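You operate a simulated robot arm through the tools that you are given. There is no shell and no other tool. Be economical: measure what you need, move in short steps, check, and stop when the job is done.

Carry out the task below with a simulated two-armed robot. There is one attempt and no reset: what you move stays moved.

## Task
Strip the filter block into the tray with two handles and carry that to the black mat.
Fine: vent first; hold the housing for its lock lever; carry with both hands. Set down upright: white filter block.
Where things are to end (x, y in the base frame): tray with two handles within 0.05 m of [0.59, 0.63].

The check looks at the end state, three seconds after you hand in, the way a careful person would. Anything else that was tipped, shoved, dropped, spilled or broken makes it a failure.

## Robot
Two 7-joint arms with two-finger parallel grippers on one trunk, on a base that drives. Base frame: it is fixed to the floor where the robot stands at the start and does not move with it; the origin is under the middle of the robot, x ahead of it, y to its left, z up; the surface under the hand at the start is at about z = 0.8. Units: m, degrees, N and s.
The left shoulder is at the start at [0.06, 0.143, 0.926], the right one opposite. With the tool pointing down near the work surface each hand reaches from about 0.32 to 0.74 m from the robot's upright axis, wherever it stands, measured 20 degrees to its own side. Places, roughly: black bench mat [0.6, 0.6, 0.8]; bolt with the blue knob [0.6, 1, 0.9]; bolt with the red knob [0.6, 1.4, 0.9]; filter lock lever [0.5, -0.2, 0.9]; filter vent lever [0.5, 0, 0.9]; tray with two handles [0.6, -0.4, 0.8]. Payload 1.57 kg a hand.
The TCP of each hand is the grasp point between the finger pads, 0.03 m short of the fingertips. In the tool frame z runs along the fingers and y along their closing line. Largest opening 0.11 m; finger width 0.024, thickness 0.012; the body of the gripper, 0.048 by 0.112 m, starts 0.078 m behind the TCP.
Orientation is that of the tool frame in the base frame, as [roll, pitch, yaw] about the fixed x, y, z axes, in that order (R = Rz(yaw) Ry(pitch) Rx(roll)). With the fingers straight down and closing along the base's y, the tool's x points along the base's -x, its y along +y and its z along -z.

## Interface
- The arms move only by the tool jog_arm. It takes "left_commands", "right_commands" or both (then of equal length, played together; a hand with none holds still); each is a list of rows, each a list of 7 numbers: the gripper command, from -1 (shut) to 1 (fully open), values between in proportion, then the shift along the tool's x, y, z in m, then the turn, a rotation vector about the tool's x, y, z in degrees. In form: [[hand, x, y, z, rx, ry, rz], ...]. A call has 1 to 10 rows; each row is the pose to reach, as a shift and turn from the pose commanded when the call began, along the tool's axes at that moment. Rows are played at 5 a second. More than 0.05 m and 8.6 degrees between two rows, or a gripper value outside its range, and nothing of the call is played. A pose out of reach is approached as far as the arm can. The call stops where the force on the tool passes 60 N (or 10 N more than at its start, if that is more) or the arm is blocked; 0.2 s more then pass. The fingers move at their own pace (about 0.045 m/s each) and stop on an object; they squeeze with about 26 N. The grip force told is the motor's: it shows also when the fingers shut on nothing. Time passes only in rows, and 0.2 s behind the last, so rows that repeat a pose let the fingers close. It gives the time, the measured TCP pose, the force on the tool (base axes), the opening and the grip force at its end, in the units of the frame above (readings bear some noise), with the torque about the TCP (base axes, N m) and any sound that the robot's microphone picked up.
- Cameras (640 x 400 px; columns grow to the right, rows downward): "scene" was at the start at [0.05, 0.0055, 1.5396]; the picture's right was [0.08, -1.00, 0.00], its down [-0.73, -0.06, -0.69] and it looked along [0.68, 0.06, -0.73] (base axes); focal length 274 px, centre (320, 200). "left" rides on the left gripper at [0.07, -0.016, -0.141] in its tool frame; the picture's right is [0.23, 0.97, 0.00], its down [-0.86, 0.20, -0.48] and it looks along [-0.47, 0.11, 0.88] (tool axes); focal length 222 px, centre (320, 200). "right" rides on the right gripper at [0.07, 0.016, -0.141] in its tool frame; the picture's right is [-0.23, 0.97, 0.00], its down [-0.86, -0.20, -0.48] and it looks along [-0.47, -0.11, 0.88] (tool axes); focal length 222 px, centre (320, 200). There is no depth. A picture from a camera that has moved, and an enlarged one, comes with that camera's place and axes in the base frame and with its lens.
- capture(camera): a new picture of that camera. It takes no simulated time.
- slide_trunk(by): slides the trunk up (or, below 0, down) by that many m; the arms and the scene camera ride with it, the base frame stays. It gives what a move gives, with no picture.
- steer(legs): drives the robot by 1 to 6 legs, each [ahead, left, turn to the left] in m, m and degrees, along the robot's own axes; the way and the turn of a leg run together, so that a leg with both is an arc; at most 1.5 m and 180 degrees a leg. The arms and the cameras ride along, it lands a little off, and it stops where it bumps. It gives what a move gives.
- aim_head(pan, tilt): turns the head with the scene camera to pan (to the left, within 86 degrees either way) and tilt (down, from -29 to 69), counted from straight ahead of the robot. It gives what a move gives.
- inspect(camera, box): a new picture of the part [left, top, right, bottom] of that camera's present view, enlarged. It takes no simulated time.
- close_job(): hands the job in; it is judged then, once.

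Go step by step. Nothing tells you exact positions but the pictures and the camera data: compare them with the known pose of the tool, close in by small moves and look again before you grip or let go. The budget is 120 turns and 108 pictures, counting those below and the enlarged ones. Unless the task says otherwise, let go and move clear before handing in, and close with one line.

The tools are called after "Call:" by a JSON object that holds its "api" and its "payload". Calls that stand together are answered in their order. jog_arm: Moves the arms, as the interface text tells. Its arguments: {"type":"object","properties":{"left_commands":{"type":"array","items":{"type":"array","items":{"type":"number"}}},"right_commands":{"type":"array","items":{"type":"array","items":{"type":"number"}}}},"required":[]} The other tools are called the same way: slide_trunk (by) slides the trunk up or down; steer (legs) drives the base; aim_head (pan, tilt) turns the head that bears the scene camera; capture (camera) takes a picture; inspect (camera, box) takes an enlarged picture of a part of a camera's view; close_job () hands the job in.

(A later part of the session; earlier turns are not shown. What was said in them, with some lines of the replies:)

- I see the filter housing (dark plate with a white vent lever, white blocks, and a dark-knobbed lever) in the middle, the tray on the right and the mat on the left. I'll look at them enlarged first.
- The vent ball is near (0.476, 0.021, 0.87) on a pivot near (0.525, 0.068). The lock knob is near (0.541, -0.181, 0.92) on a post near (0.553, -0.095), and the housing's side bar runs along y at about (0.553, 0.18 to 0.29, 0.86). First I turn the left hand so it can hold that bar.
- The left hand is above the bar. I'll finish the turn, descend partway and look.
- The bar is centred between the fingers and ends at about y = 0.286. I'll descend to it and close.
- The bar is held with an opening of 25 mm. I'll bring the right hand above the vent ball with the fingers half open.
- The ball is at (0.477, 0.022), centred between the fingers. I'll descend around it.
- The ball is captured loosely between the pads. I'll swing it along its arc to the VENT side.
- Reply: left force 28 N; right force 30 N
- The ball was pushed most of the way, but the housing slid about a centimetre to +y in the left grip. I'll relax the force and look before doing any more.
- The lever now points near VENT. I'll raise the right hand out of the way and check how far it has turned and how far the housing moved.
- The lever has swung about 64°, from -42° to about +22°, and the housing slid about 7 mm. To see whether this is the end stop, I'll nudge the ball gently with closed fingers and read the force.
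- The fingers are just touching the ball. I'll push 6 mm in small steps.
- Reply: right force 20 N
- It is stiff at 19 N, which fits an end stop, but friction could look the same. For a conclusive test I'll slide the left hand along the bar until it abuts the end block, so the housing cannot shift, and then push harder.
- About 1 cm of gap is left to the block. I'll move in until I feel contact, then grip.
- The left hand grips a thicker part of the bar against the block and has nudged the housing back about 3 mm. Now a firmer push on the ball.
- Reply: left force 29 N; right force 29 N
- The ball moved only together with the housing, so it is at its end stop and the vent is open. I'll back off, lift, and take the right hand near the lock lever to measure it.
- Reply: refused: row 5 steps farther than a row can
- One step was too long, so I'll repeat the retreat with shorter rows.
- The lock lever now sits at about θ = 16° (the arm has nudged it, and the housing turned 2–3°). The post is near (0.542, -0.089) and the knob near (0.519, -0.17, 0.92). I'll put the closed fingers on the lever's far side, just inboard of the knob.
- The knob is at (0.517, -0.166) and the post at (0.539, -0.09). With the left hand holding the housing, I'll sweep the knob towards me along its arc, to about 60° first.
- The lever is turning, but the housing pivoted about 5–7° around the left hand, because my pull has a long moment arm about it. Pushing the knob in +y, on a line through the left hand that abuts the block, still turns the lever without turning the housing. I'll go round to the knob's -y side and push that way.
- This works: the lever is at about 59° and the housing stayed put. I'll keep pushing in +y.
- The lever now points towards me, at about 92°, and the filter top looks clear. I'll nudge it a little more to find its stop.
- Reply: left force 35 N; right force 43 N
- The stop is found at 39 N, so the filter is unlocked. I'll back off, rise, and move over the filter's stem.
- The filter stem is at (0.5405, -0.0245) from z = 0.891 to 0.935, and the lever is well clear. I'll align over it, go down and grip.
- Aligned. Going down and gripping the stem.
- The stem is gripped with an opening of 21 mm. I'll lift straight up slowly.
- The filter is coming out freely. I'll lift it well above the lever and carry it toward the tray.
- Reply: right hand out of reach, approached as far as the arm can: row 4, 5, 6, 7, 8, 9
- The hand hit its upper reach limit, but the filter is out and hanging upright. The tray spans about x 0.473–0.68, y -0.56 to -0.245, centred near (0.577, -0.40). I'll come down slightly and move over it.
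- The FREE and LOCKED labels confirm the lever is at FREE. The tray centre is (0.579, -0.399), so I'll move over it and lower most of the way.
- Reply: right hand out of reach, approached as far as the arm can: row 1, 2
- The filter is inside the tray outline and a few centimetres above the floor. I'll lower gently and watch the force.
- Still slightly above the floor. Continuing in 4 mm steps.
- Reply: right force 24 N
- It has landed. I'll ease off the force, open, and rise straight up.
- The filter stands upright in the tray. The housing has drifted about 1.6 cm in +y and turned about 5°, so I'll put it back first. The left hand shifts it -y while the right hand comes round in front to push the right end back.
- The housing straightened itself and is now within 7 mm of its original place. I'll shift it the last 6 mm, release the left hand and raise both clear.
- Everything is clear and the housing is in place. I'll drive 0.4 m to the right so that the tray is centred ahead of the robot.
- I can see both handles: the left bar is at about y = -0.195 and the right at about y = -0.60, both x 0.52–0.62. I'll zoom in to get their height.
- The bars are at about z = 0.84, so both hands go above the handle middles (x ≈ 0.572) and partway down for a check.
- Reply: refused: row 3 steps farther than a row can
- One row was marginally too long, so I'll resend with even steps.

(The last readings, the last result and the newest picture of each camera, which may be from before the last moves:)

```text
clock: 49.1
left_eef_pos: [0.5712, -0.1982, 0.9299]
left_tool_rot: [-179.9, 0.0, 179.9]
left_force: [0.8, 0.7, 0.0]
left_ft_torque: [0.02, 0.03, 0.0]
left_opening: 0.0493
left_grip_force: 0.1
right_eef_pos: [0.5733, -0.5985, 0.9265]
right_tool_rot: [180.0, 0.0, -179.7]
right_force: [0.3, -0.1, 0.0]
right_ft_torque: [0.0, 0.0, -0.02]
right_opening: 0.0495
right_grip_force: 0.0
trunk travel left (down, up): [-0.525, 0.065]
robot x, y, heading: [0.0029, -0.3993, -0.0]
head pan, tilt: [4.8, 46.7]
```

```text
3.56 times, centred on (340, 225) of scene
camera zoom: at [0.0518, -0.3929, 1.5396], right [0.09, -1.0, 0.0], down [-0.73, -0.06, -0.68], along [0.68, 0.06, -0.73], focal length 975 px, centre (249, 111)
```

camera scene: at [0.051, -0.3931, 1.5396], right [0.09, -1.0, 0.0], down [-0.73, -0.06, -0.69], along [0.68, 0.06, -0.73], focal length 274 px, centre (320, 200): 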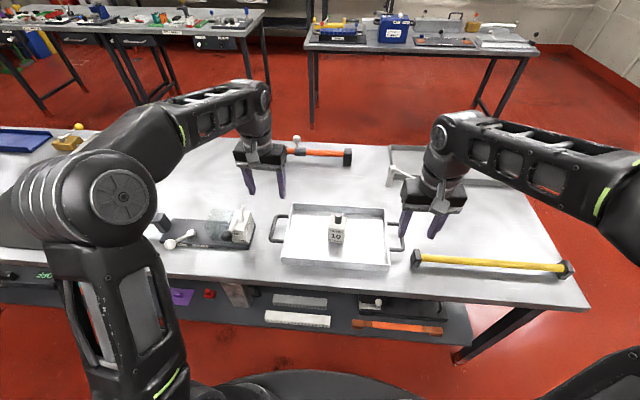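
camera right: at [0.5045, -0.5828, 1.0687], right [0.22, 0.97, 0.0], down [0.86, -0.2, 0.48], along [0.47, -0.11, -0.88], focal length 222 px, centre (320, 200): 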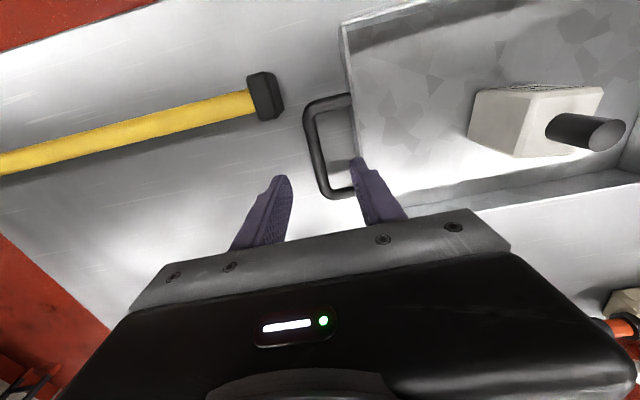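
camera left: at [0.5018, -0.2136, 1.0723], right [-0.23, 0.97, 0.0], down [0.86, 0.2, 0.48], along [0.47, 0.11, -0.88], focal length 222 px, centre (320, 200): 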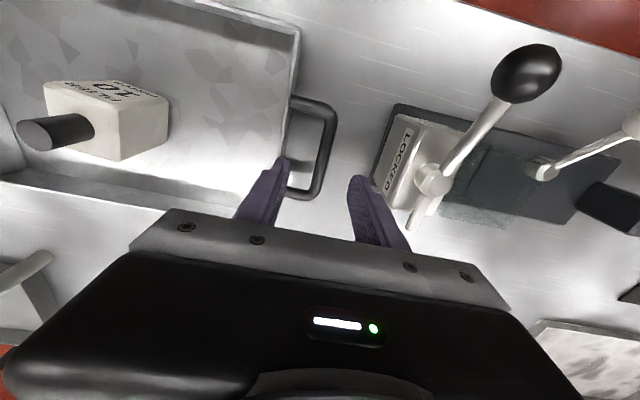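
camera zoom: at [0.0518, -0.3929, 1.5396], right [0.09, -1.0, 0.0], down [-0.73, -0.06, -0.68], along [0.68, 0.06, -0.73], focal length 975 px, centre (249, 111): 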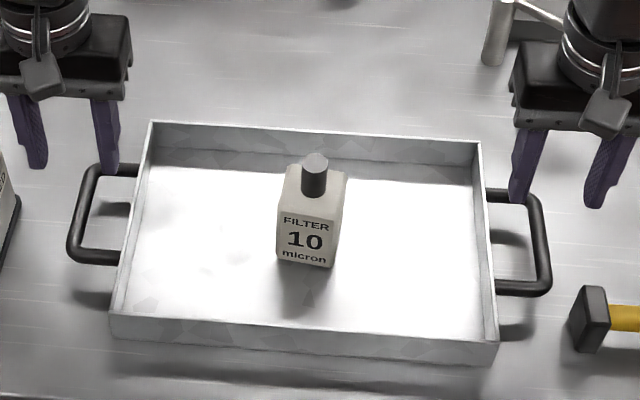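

The bars sit at y ≈ -0.190 (left) and -0.603 (right). I'll shift slightly, descend, and close both hands on them.

Call:
{"api": "jog_arm", "payload": {"left_commands": [[-0.1, 0, 0.007, 0, 0, 0, 0], [-0.1, 0, 0.007, 0.04, 0, 0, 0], [-0.1, 0, 0.007, 0.07, 0, 0, 0], [-0.1, 0, 0.007, 0.084, 0, 0, 0]], "right_commands": [[-0.1, 0, -0.004, 0, 0, 0, 0], [-0.1, 0, -0.004, 0.04, 0, 0, 0], [-0.1, 0, -0.004, 0.066, 0, 0, 0], [-0.1, 0, -0.004, 0.0805, 0, 0, 0]]}}

Call:
{"api": "capture", "payload": {"camera": "left"}}

Call:
{"api": "capture", "payload": {"camera": "right"}}

Call:
{"api": "inspect", "payload": {"camera": "scene", "box": [250, 170, 430, 280]}}

```text
clock: 50.1
left_eef_pos: [0.572, -0.1882, 0.8463]
left_tool_rot: [-180.0, 0.0, 179.9]
left_force: [-0.6, 0.0, -0.2]
left_ft_torque: [0.02, 0.01, -0.01]
left_opening: 0.0498
left_grip_force: 0.1
right_eef_pos: [0.5725, -0.6025, 0.8493]
right_tool_rot: [-179.9, 0.0, -179.7]
right_force: [-0.7, 0.8, 0.6]
right_ft_torque: [0.02, -0.01, 0.01]
right_opening: 0.0495
right_grip_force: 0.0
trunk travel left (down, up): [-0.525, 0.065]
robot x, y, heading: [-0.0001, -0.3988, 0.3]
head pan, tilt: [4.8, 46.7]
```

```text
41 pictures are left
camera left: at [0.5021, -0.2045, 0.9871], right [-0.23, 0.97, 0.0], down [0.86, 0.2, 0.48], along [0.47, 0.11, -0.88], focal length 222 px, centre (320, 200)
```

left: 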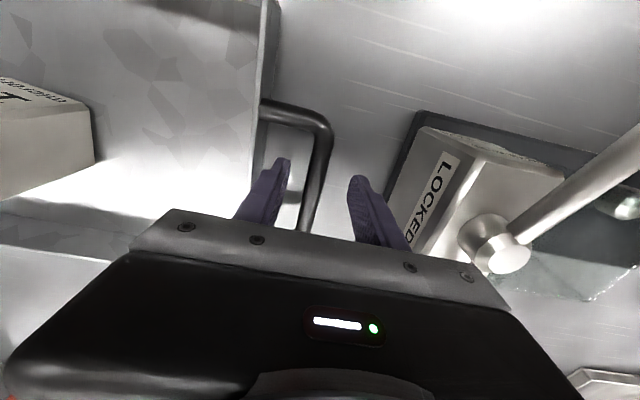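

```text
40 pictures are left
camera right: at [0.5033, -0.5866, 0.9905], right [0.22, 0.97, 0.0], down [0.86, -0.2, 0.48], along [0.47, -0.11, -0.88], focal length 222 px, centre (320, 200)
```

right: 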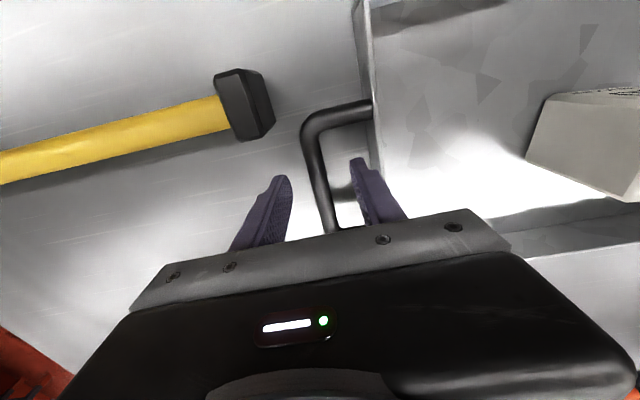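

```text
3.56 times, centred on (340, 225) of scene
camera zoom: at [0.0516, -0.3931, 1.5396], right [0.09, -1.0, 0.0], down [-0.73, -0.06, -0.69], along [0.68, 0.06, -0.73], focal length 975 px, centre (249, 111)
```

zoom: 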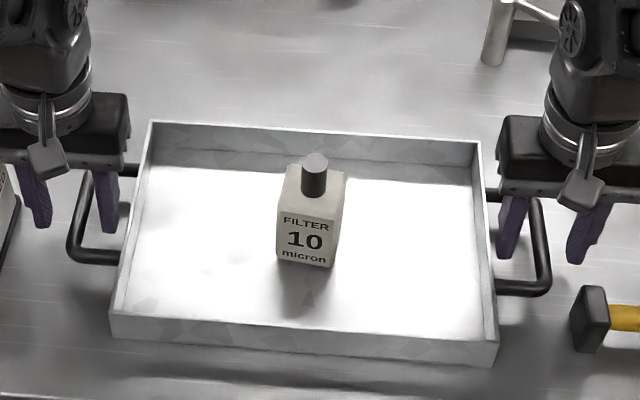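

Both bars are centred between the fingers. Closing.

Call:
{"api": "jog_arm", "payload": {"left_commands": [[-0.6, 0, 0, 0.003, 0, 0, 0], [-1, 0, 0, 0.003, 0, 0, 0], [-1, 0, 0, 0.003, 0, 0, 0], [-1, 0, 0, 0.003, 0, 0, 0]], "right_commands": [[-0.6, 0, 0, 0.006, 0, 0, 0], [-1, 0, 0, 0.006, 0, 0, 0], [-1, 0, 0, 0.006, 0, 0, 0], [-1, 0, 0, 0.006, 0, 0, 0]]}}

```text
clock: 51.1
left_eef_pos: [0.5715, -0.1911, 0.8426]
left_tool_rot: [-179.9, -0.1, 179.7]
left_force: [0.1, -13.9, 0.6]
left_ft_torque: [-0.16, -0.04, 0.19]
left_opening: 0.0137
left_grip_force: 25.7
right_eef_pos: [0.5728, -0.602, 0.8439]
right_tool_rot: [180.0, 0.0, -179.7]
right_force: [-0.9, 9.4, 1.3]
right_ft_torque: [0.1, -0.16, -0.34]
right_opening: 0.0138
right_grip_force: 26.3
trunk travel left (down, up): [-0.525, 0.065]
robot x, y, heading: [-0.0019, -0.397, 0.3]
head pan, tilt: [4.8, 46.7]
```

Both handles are gripped (14 mm bars). I'll relax the sideways strain and lift both hands together.

Call:
{"api": "jog_arm", "payload": {"left_commands": [[-1, 0, -0.003, 0, 0, 0, 0], [-1, 0, -0.003, -0.01, 0, 0, 0], [-1, 0, -0.003, -0.02, 0, 0, 0], [-1, 0, -0.003, -0.03, 0, 0, 0]], "right_commands": [[-1, 0, 0.002, 0, 0, 0, 0], [-1, 0, 0.002, -0.01, 0, 0, 0], [-1, 0, 0.002, -0.02, 0, 0, 0], [-1, 0, 0.002, -0.03, 0, 0, 0]]}}

Call:
{"api": "inspect", "payload": {"camera": "scene", "box": [230, 150, 450, 290]}}

```text
clock: 52.1
left_eef_pos: [0.5725, -0.1919, 0.872]
left_tool_rot: [179.9, -0.1, 180.0]
left_force: [-0.8, -3.1, -6.6]
left_ft_torque: [0.02, -0.18, -0.12]
left_opening: 0.0139
left_grip_force: 26.2
right_eef_pos: [0.5727, -0.6015, 0.8707]
right_tool_rot: [-180.0, 0.0, -179.7]
right_force: [1.3, 2.6, -7.0]
right_ft_torque: [0.07, 0.29, -0.42]
right_opening: 0.0135
right_grip_force: 26.1
trunk travel left (down, up): [-0.525, 0.065]
robot x, y, heading: [0.0004, -0.3981, 0.3]
head pan, tilt: [4.8, 46.7]
```

```text
2.86 times, centred on (340, 220) of scene
camera zoom: at [0.0519, -0.393, 1.5395], right [0.09, -1.0, 0.0], down [-0.73, -0.06, -0.68], along [0.68, 0.06, -0.73], focal length 783 px, centre (263, 143)
```

zoom: 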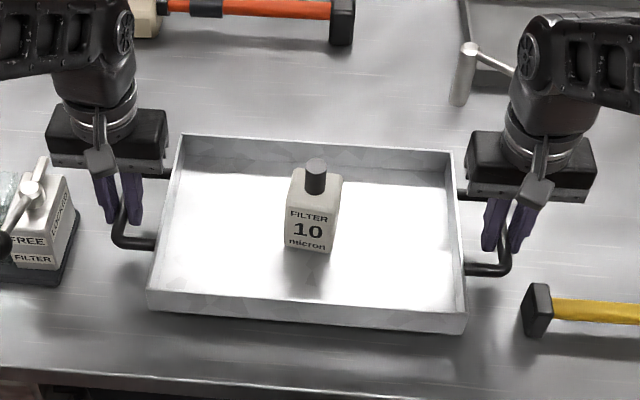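

The tray is level in both hands at about 7 N each. I'll raise it further with the arms, then with the trunk.

Call:
{"api": "jog_arm", "payload": {"left_commands": [[-1, 0, 0, -0.014, 0, 0, 0], [-1, 0, 0, -0.028, 0, 0, 0], [-1, 0, 0, -0.042, 0, 0, 0], [-1, 0, 0, -0.056, 0, 0, 0], [-1, 0, 0, -0.07, 0, 0, 0], [-1, 0, 0, -0.084, 0, 0, 0], [-1, 0, 0, -0.098, 0, 0, 0], [-1, 0, 0, -0.112, 0, 0, 0], [-1, 0, 0, -0.12, 0, 0, 0], [-1, 0, 0, -0.125, 0, 0, 0]], "right_commands": [[-1, 0, 0, -0.014, 0, 0, 0], [-1, 0, 0, -0.028, 0, 0, 0], [-1, 0, 0, -0.042, 0, 0, 0], [-1, 0, 0, -0.056, 0, 0, 0], [-1, 0, 0, -0.07, 0, 0, 0], [-1, 0, 0, -0.084, 0, 0, 0], [-1, 0, 0, -0.098, 0, 0, 0], [-1, 0, 0, -0.112, 0, 0, 0], [-1, 0, 0, -0.12, 0, 0, 0], [-1, 0, 0, -0.125, 0, 0, 0]]}}

Call:
{"api": "slide_trunk", "payload": {"by": 0.06}}

Call:
{"api": "capture", "payload": {"camera": "scene"}}

```text
clock: 54.3
left_eef_pos: [0.573, -0.192, 0.9977]
left_tool_rot: [179.9, -0.1, -180.0]
left_force: [-1.3, 15.0, -6.4]
left_ft_torque: [0.15, 0.01, -0.03]
left_opening: 0.0138
left_grip_force: 25.3
right_eef_pos: [0.5726, -0.6013, 0.9983]
right_tool_rot: [-179.9, -0.1, -179.8]
right_force: [1.0, -14.0, -7.4]
right_ft_torque: [-0.15, 0.04, -0.32]
right_opening: 0.0138
right_grip_force: 26.1
trunk travel left (down, up): [-0.525, 0.065]
robot x, y, heading: [-0.003, -0.3953, 0.5]
head pan, tilt: [4.8, 46.7]
```

```text
clock: 55.3
left_eef_pos: [0.5739, -0.192, 1.0574]
left_tool_rot: [179.9, -0.1, 179.8]
left_force: [-0.1, 19.1, -7.1]
left_ft_torque: [0.16, -0.11, 0.02]
left_opening: 0.0137
left_grip_force: 25.9
right_eef_pos: [0.5734, -0.6014, 1.0576]
right_tool_rot: [-179.8, -0.1, -179.9]
right_force: [1.6, -18.4, -6.0]
right_ft_torque: [-0.16, 0.15, -0.35]
right_opening: 0.0136
right_grip_force: 25.8
trunk travel left (down, up): [-0.585, 0.005]
robot x, y, heading: [-0.0005, -0.3979, 0.4]
head pan, tilt: [4.8, 46.7]
```

```text
37 pictures are left
camera scene: at [0.0529, -0.393, 1.5995], right [0.09, -1.0, 0.0], down [-0.73, -0.06, -0.68], along [0.68, 0.06, -0.73], focal length 274 px, centre (320, 200)
```

scene: 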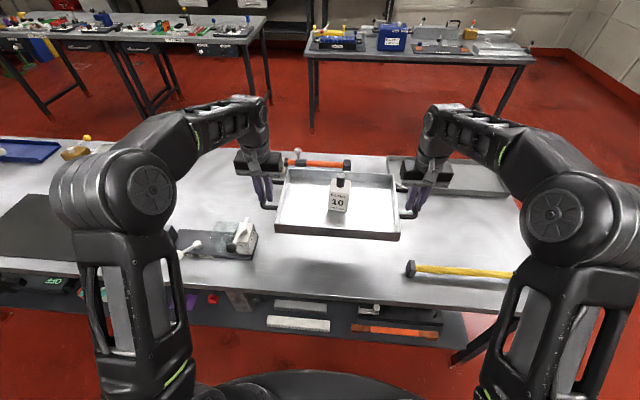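

The tray is up and level with its underside above the levers. I'll ease the inward squeeze and drive left in two halves.

Call:
{"api": "jog_arm", "payload": {"left_commands": [[-1, 0, 0.002, 0, 0, 0, 0], [-1, 0, 0.003, 0, 0, 0, 0]], "right_commands": [[-1, 0, -0.002, 0, 0, 0, 0], [-1, 0, -0.003, 0, 0, 0, 0]]}}

Call:
{"api": "steer", "payload": {"legs": [[0.008, 0.5, 0]]}}

Call:
{"api": "capture", "payload": {"camera": "scene"}}

```text
clock: 55.9
left_eef_pos: [0.5738, -0.1921, 1.0586]
left_tool_rot: [-179.9, -0.2, 179.8]
left_force: [-0.1, 6.3, -6.3]
left_ft_torque: [0.02, 0.09, 0.16]
left_opening: 0.0137
left_grip_force: 26.7
right_eef_pos: [0.5734, -0.6015, 1.0571]
right_tool_rot: [179.9, -0.2, -179.6]
right_force: [1.3, -5.9, -6.9]
right_ft_torque: [-0.08, 0.03, -0.48]
right_opening: 0.0135
right_grip_force: 26.0
trunk travel left (down, up): [-0.585, 0.005]
robot x, y, heading: [0.0011, -0.3979, 0.4]
head pan, tilt: [4.8, 46.7]
```

```text
clock: 58.8
left_eef_pos: [0.5838, 0.303, 1.0582]
left_tool_rot: [-179.8, 0.0, 179.3]
left_force: [-0.8, -23.5, -7.2]
left_ft_torque: [-0.32, 0.06, 0.07]
left_opening: 0.0137
left_grip_force: 25.8
right_eef_pos: [0.5786, -0.1071, 1.0578]
right_tool_rot: [179.8, 0.0, 179.7]
right_force: [0.1, 24.9, -6.4]
right_ft_torque: [0.23, 0.03, -0.43]
right_opening: 0.0138
right_grip_force: 26.2
trunk travel left (down, up): [-0.585, 0.005]
robot x, y, heading: [0.0079, 0.1038, -0.3]
head pan, tilt: [4.8, 46.7]
```

```text
36 pictures are left
camera scene: at [0.0607, 0.1074, 1.5995], right [0.08, -1.0, 0.0], down [-0.73, -0.06, -0.68], along [0.68, 0.05, -0.73], focal length 274 px, centre (320, 200)
```

scene: 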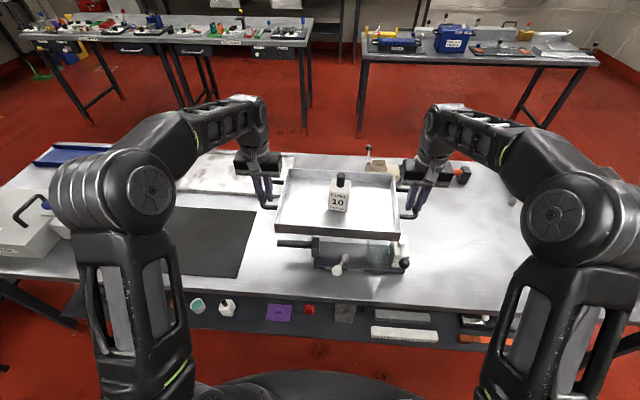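

Still level and halfway there. I'll relax the strain and drive the remaining 0.53 m.

Call:
{"api": "jog_arm", "payload": {"left_commands": [[-1, 0, -0.002, 0, 0, 0, 0], [-1, 0, -0.004, 0, 0, 0, 0]], "right_commands": [[-1, 0, 0.002, 0, 0, 0, 0], [-1, 0, 0.003, 0, 0, 0, 0]]}}

Call:
{"api": "steer", "payload": {"legs": [[0.0, 0.532, 0.3]]}}

Call:
{"api": "capture", "payload": {"camera": "scene"}}

```text
clock: 59.4
left_eef_pos: [0.5824, 0.3027, 1.0564]
left_tool_rot: [179.9, -0.2, 179.5]
left_force: [-0.4, 18.1, -6.1]
left_ft_torque: [0.28, 0.07, 0.0]
left_opening: 0.0137
left_grip_force: 26.5
right_eef_pos: [0.5793, -0.1084, 1.0578]
right_tool_rot: [-179.9, -0.1, 179.5]
right_force: [-0.2, -18.6, -7.5]
right_ft_torque: [-0.24, 0.02, 0.03]
right_opening: 0.0135
right_grip_force: 25.5
trunk travel left (down, up): [-0.585, 0.005]
robot x, y, heading: [0.0151, 0.102, -0.2]
head pan, tilt: [4.8, 46.7]
```

```text
clock: 62.5
left_eef_pos: [0.5841, 0.8281, 1.0575]
left_tool_rot: [180.0, -0.2, 179.5]
left_force: [0.2, 29.0, -6.4]
left_ft_torque: [0.31, -0.03, 0.03]
left_opening: 0.0137
left_grip_force: 26.2
right_eef_pos: [0.5816, 0.4192, 1.0569]
right_tool_rot: [-179.8, -0.1, 179.7]
right_force: [-0.1, -27.7, -7.3]
right_ft_torque: [-0.35, 0.07, -0.14]
right_opening: 0.0141
right_grip_force: 25.8
trunk travel left (down, up): [-0.585, 0.005]
robot x, y, heading: [0.0102, 0.6267, -0.5]
head pan, tilt: [4.8, 46.7]
```

```text
35 pictures are left
camera scene: at [0.0629, 0.6323, 1.5995], right [0.08, -1.0, 0.0], down [-0.73, -0.06, -0.68], along [0.68, 0.06, -0.73], focal length 274 px, centre (320, 200)
```

scene: 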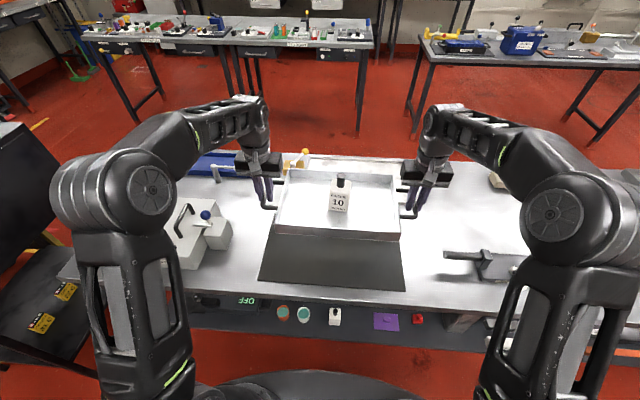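

The tray centre is at about (0.589, 0.624), over the mat. I'll relax the squeeze, then lower with the trunk and the arms.

Call:
{"api": "jog_arm", "payload": {"left_commands": [[-1, 0, 0.002, 0, 0, 0, 0], [-1, 0, 0.0035, 0, 0, 0, 0], [-1, 0, 0.0035, -0.0, 0, 0, 0]], "right_commands": [[-1, 0, -0.001, 0, 0, 0, 0], [-1, 0, -0.002, 0, 0, 0, 0], [-1, 0, -0.002, 0, 0, 0, 0]]}}

Call:
{"api": "slide_trunk", "payload": {"by": -0.06}}

Call:
{"api": "jog_arm", "payload": {"left_commands": [[-1, 0, 0, 0.014, 0, 0, 0], [-1, 0, 0, 0.028, 0, 0, 0], [-1, 0, 0, 0.042, 0, 0, 0], [-1, 0, 0, 0.056, 0, 0, 0], [-1, 0, 0, 0.07, 0, 0, 0], [-1, 0, 0, 0.084, 0, 0, 0], [-1, 0, 0, 0.098, 0, 0, 0], [-1, 0, 0, 0.108, 0, 0, 0]], "right_commands": [[-1, 0, 0, 0.014, 0, 0, 0], [-1, 0, 0, 0.028, 0, 0, 0], [-1, 0, 0, 0.042, 0, 0, 0], [-1, 0, 0, 0.056, 0, 0, 0], [-1, 0, 0, 0.07, 0, 0, 0], [-1, 0, 0, 0.084, 0, 0, 0], [-1, 0, 0, 0.098, 0, 0, 0], [-1, 0, 0, 0.108, 0, 0, 0]]}}

Call:
{"api": "capture", "payload": {"camera": "scene"}}

```text
clock: 63.3
left_eef_pos: [0.5841, 0.828, 1.0572]
left_tool_rot: [-179.9, -0.2, 179.4]
left_force: [0.5, -19.8, -7.8]
left_ft_torque: [-0.2, 0.04, 0.26]
left_opening: 0.0137
left_grip_force: 26.1
right_eef_pos: [0.5818, 0.4185, 1.0574]
right_tool_rot: [180.0, -0.1, 179.9]
right_force: [0.1, 20.0, -7.3]
right_ft_torque: [0.24, 0.07, -0.25]
right_opening: 0.0136
right_grip_force: 27.0
trunk travel left (down, up): [-0.585, 0.005]
robot x, y, heading: [0.0087, 0.6229, -0.3]
head pan, tilt: [4.8, 46.7]
```

```text
clock: 64.3
left_eef_pos: [0.5837, 0.8287, 0.9992]
left_tool_rot: [-179.8, -0.1, 179.4]
left_force: [-0.3, -27.6, -6.3]
left_ft_torque: [-0.29, 0.07, 0.13]
left_opening: 0.0137
left_grip_force: 25.9
right_eef_pos: [0.5823, 0.4182, 0.997]
right_tool_rot: [180.0, -0.1, 179.8]
right_force: [0.2, 27.0, -6.6]
right_ft_torque: [0.32, -0.03, -0.13]
right_opening: 0.0138
right_grip_force: 25.6
trunk travel left (down, up): [-0.525, 0.065]
robot x, y, heading: [0.0131, 0.6257, -0.3]
head pan, tilt: [4.8, 46.7]
```

```text
clock: 66.1
left_eef_pos: [0.5849, 0.8293, 0.8885]
left_tool_rot: [-179.9, 0.0, 179.6]
left_force: [-0.8, -28.4, -6.5]
left_ft_torque: [-0.3, -0.06, 0.07]
left_opening: 0.0137
left_grip_force: 25.5
right_eef_pos: [0.5822, 0.4199, 0.8881]
right_tool_rot: [179.9, -0.1, 179.8]
right_force: [1.2, 26.9, -6.3]
right_ft_torque: [0.31, 0.1, -0.11]
right_opening: 0.0138
right_grip_force: 25.7
trunk travel left (down, up): [-0.525, 0.065]
robot x, y, heading: [0.0097, 0.6278, -0.4]
head pan, tilt: [4.8, 46.7]
```

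```text
34 pictures are left
camera scene: at [0.063, 0.6315, 1.5395], right [0.08, -1.0, 0.0], down [-0.73, -0.06, -0.68], along [0.68, 0.06, -0.73], focal length 274 px, centre (320, 200)
```

scene: 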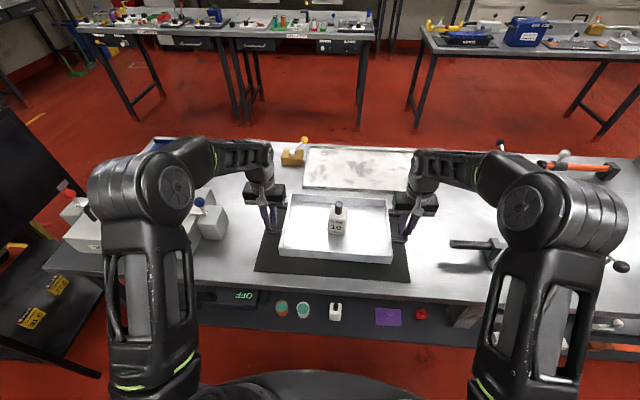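

The tray hangs above the mat. I'll check clearances to the white board and the box before the last few centimetres.

Call:
{"api": "inspect", "payload": {"camera": "scene", "box": [180, 130, 460, 290]}}

```text
2.29 times, centred on (320, 210) of scene
camera zoom: at [0.063, 0.6315, 1.5395], right [0.08, -1.0, 0.0], down [-0.73, -0.06, -0.68], along [0.68, 0.06, -0.73], focal length 627 px, centre (320, 177)
```

zoom: 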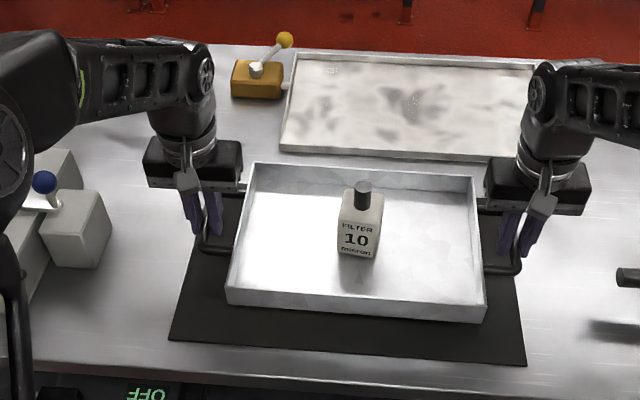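

There's ample room (the board starts at x ≈ 0.80). Lowering gently to the mat.

Call:
{"api": "jog_arm", "payload": {"left_commands": [[-1, 0, -0.0015, 0.01, 0, 0, 0], [-1, 0, -0.0015, 0.02, 0, 0, 0], [-1, 0, -0.0015, 0.03, 0, 0, 0], [-1, 0, -0.0015, 0.036, 0, 0, 0]], "right_commands": [[-1, 0, 0.0015, 0.01, 0, 0, 0], [-1, 0, 0.0015, 0.02, 0, 0, 0], [-1, 0, 0.0015, 0.03, 0, 0, 0], [-1, 0, 0.0015, 0.036, 0, 0, 0]]}}

```text
clock: 67.1
left_eef_pos: [0.5844, 0.8289, 0.8533]
left_tool_rot: [180.0, -0.1, 179.6]
left_force: [-0.2, -22.3, -7.2]
left_ft_torque: [-0.26, 0.03, 0.03]
left_opening: 0.0138
left_grip_force: 26.3
right_eef_pos: [0.581, 0.4185, 0.8534]
right_tool_rot: [-179.8, -0.1, 179.7]
right_force: [-0.1, 21.4, -7.9]
right_ft_torque: [0.2, 0.02, -0.25]
right_opening: 0.0136
right_grip_force: 25.6
trunk travel left (down, up): [-0.525, 0.065]
robot x, y, heading: [0.01, 0.6255, -0.3]
head pan, tilt: [4.8, 46.7]
```

Call:
{"api": "jog_arm", "payload": {"left_commands": [[-1, 0, -0.001, 0.003, 0, 0, 0], [-1, 0, -0.001, 0.006, 0, 0, 0], [-1, 0, -0.001, 0.008, 0, 0, 0]], "right_commands": [[-1, 0, 0.001, 0.003, 0, 0, 0], [-1, 0, 0.001, 0.006, 0, 0, 0], [-1, 0, 0.001, 0.008, 0, 0, 0]]}}

```text
clock: 67.9
left_eef_pos: [0.5847, 0.8293, 0.8477]
left_tool_rot: [179.8, 0.1, 179.5]
left_force: [2.6, -18.7, -5.4]
left_ft_torque: [-0.25, 0.46, 0.2]
left_opening: 0.0138
left_grip_force: 25.6
right_eef_pos: [0.5812, 0.4183, 0.8473]
right_tool_rot: [-179.9, 0.0, 179.8]
right_force: [-2.0, 17.6, 13.3]
right_ft_torque: [0.24, 0.67, -0.08]
right_opening: 0.0134
right_grip_force: 25.7
trunk travel left (down, up): [-0.525, 0.065]
robot x, y, heading: [0.0113, 0.6255, 0.3]
head pan, tilt: [4.8, 46.7]
```

The tray has touched down on the right side. I'll settle the left by 2–3 mm and take off the sideways strain.

Call:
{"api": "jog_arm", "payload": {"left_commands": [[-1, 0, -0.001, 0.002, 0, 0, 0], [-1, 0, -0.002, 0.003, 0, 0, 0]], "right_commands": [[-1, 0, 0.001, 0, 0, 0, 0], [-1, 0, 0.0015, 0, 0, 0, 0]]}}

Call:
{"api": "inspect", "payload": {"camera": "scene", "box": [180, 130, 460, 290]}}

```text
clock: 68.5
left_eef_pos: [0.584, 0.8289, 0.8463]
left_tool_rot: [179.7, 0.5, 179.6]
left_force: [-0.7, -6.1, 23.3]
left_ft_torque: [-0.1, -0.01, 0.07]
left_opening: 0.0137
left_grip_force: 26.2
right_eef_pos: [0.5815, 0.4191, 0.8489]
right_tool_rot: [-179.7, 0.4, 179.7]
right_force: [6.6, 9.4, 11.5]
right_ft_torque: [0.15, -0.22, -0.06]
right_opening: 0.0137
right_grip_force: 25.8
trunk travel left (down, up): [-0.525, 0.065]
robot x, y, heading: [0.0111, 0.6286, -0.3]
head pan, tilt: [4.8, 46.7]
```

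```text
2.29 times, centred on (320, 210) of scene
camera zoom: at [0.059, 0.6315, 1.5402], right [0.08, -1.0, 0.0], down [-0.72, -0.06, -0.69], along [0.68, 0.06, -0.73], focal length 627 px, centre (320, 177)
```

zoom: 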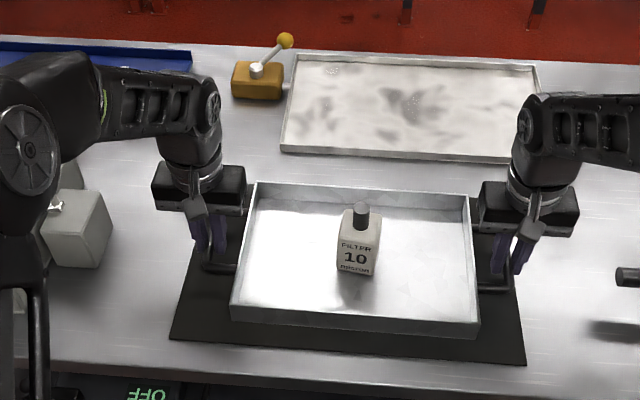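

The tray is down flat and the filter is upright. I'll take off the pressure, open both hands, and rise.

Call:
{"api": "jog_arm", "payload": {"left_commands": [[-1, 0, 0, -0.003, 0, 0, 0], [-0.2, 0, 0, -0.003, 0, 0, 0], [-0.2, 0, 0, -0.003, 0, 0, 0], [-0.2, 0, 0, -0.003, 0, 0, 0], [-0.2, 0, 0, -0.03, 0, 0, 0], [-0.2, 0, 0, -0.07, 0, 0, 0], [-0.2, 0, 0, -0.11, 0, 0, 0], [-0.2, 0, 0, -0.14, 0, 0, 0]], "right_commands": [[-1, 0, 0, -0.001, 0, 0, 0], [-0.2, 0, 0, -0.001, 0, 0, 0], [-0.2, 0, 0, -0.001, 0, 0, 0], [-0.2, 0, 0, -0.001, 0, 0, 0], [-0.2, 0, 0, -0.03, 0, 0, 0], [-0.2, 0, 0, -0.07, 0, 0, 0], [-0.2, 0, 0, -0.11, 0, 0, 0], [-0.2, 0, 0, -0.14, 0, 0, 0]]}}

Call:
{"api": "capture", "payload": {"camera": "left"}}

Call:
{"api": "capture", "payload": {"camera": "right"}}

Call:
{"api": "capture", "payload": {"camera": "scene"}}

```text
clock: 70.3
left_eef_pos: [0.5843, 0.8259, 0.9813]
left_tool_rot: [179.8, 0.0, 179.5]
left_force: [0.2, -0.3, 0.2]
left_ft_torque: [-0.02, -0.02, -0.01]
left_opening: 0.0439
left_grip_force: 0.0
right_eef_pos: [0.5808, 0.4186, 0.988]
right_tool_rot: [-179.8, -0.2, 179.7]
right_force: [0.6, -1.0, -0.8]
right_ft_torque: [-0.01, 0.02, -0.02]
right_opening: 0.044
right_grip_force: 0.0
trunk travel left (down, up): [-0.525, 0.065]
robot x, y, heading: [0.0094, 0.625, -0.1]
head pan, tilt: [4.8, 46.7]
```

```text
31 pictures are left
camera left: at [0.5145, 0.8098, 1.1222], right [-0.22, 0.98, 0.0], down [0.86, 0.19, 0.48], along [0.47, 0.11, -0.88], focal length 222 px, centre (320, 200)
```

left: 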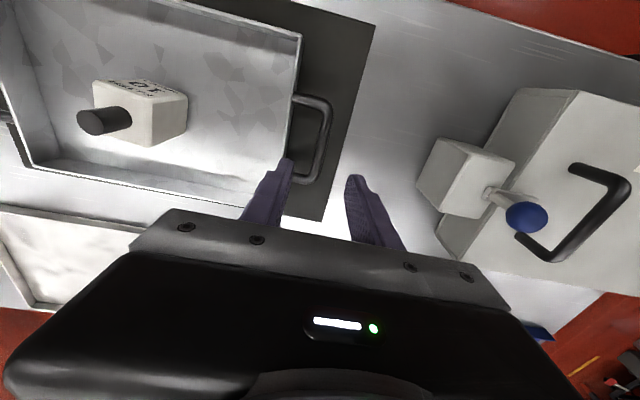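

```text
30 pictures are left
camera right: at [0.5113, 0.4363, 1.13], right [0.23, 0.97, 0.0], down [0.85, -0.2, 0.48], along [0.46, -0.11, -0.88], focal length 222 px, centre (320, 200)
```

right: 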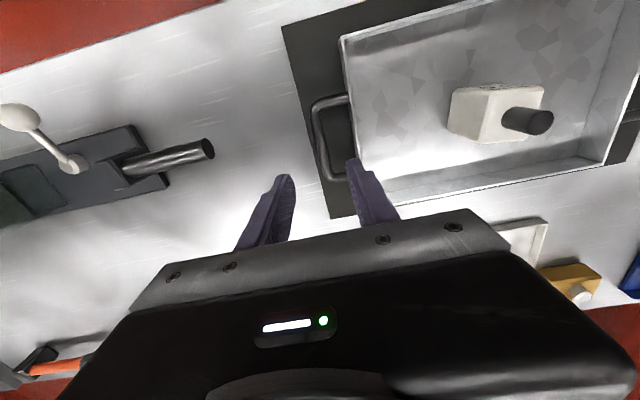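

```text
29 pictures are left
camera scene: at [0.0609, 0.6315, 1.5396], right [0.08, -1.0, 0.0], down [-0.73, -0.06, -0.69], along [0.68, 0.06, -0.73], focal length 274 px, centre (320, 200)
```

scene: 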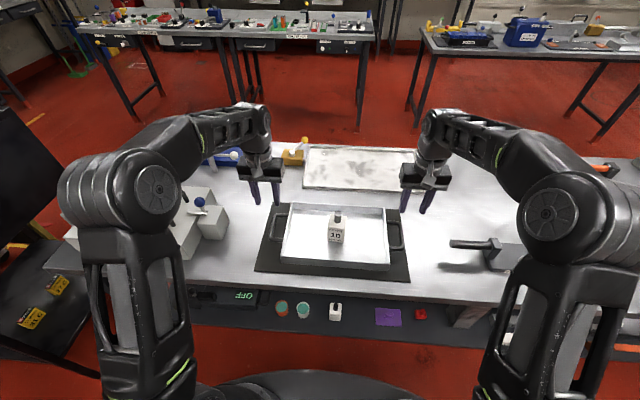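

The tray rests flat on the mat at about (0.589, 0.624) with the filter upright in it, and both hands are clear. Handing in.

Call:
{"api": "close_job", "payload": {}}

```text
The job is handed in.
```

The filter block is vented, unlocked and standing upright in the two-handled tray, which sits on the black mat at about (0.59, 0.62); the housing slid and turned slightly during the lever work, so I moved it back to about where it started.
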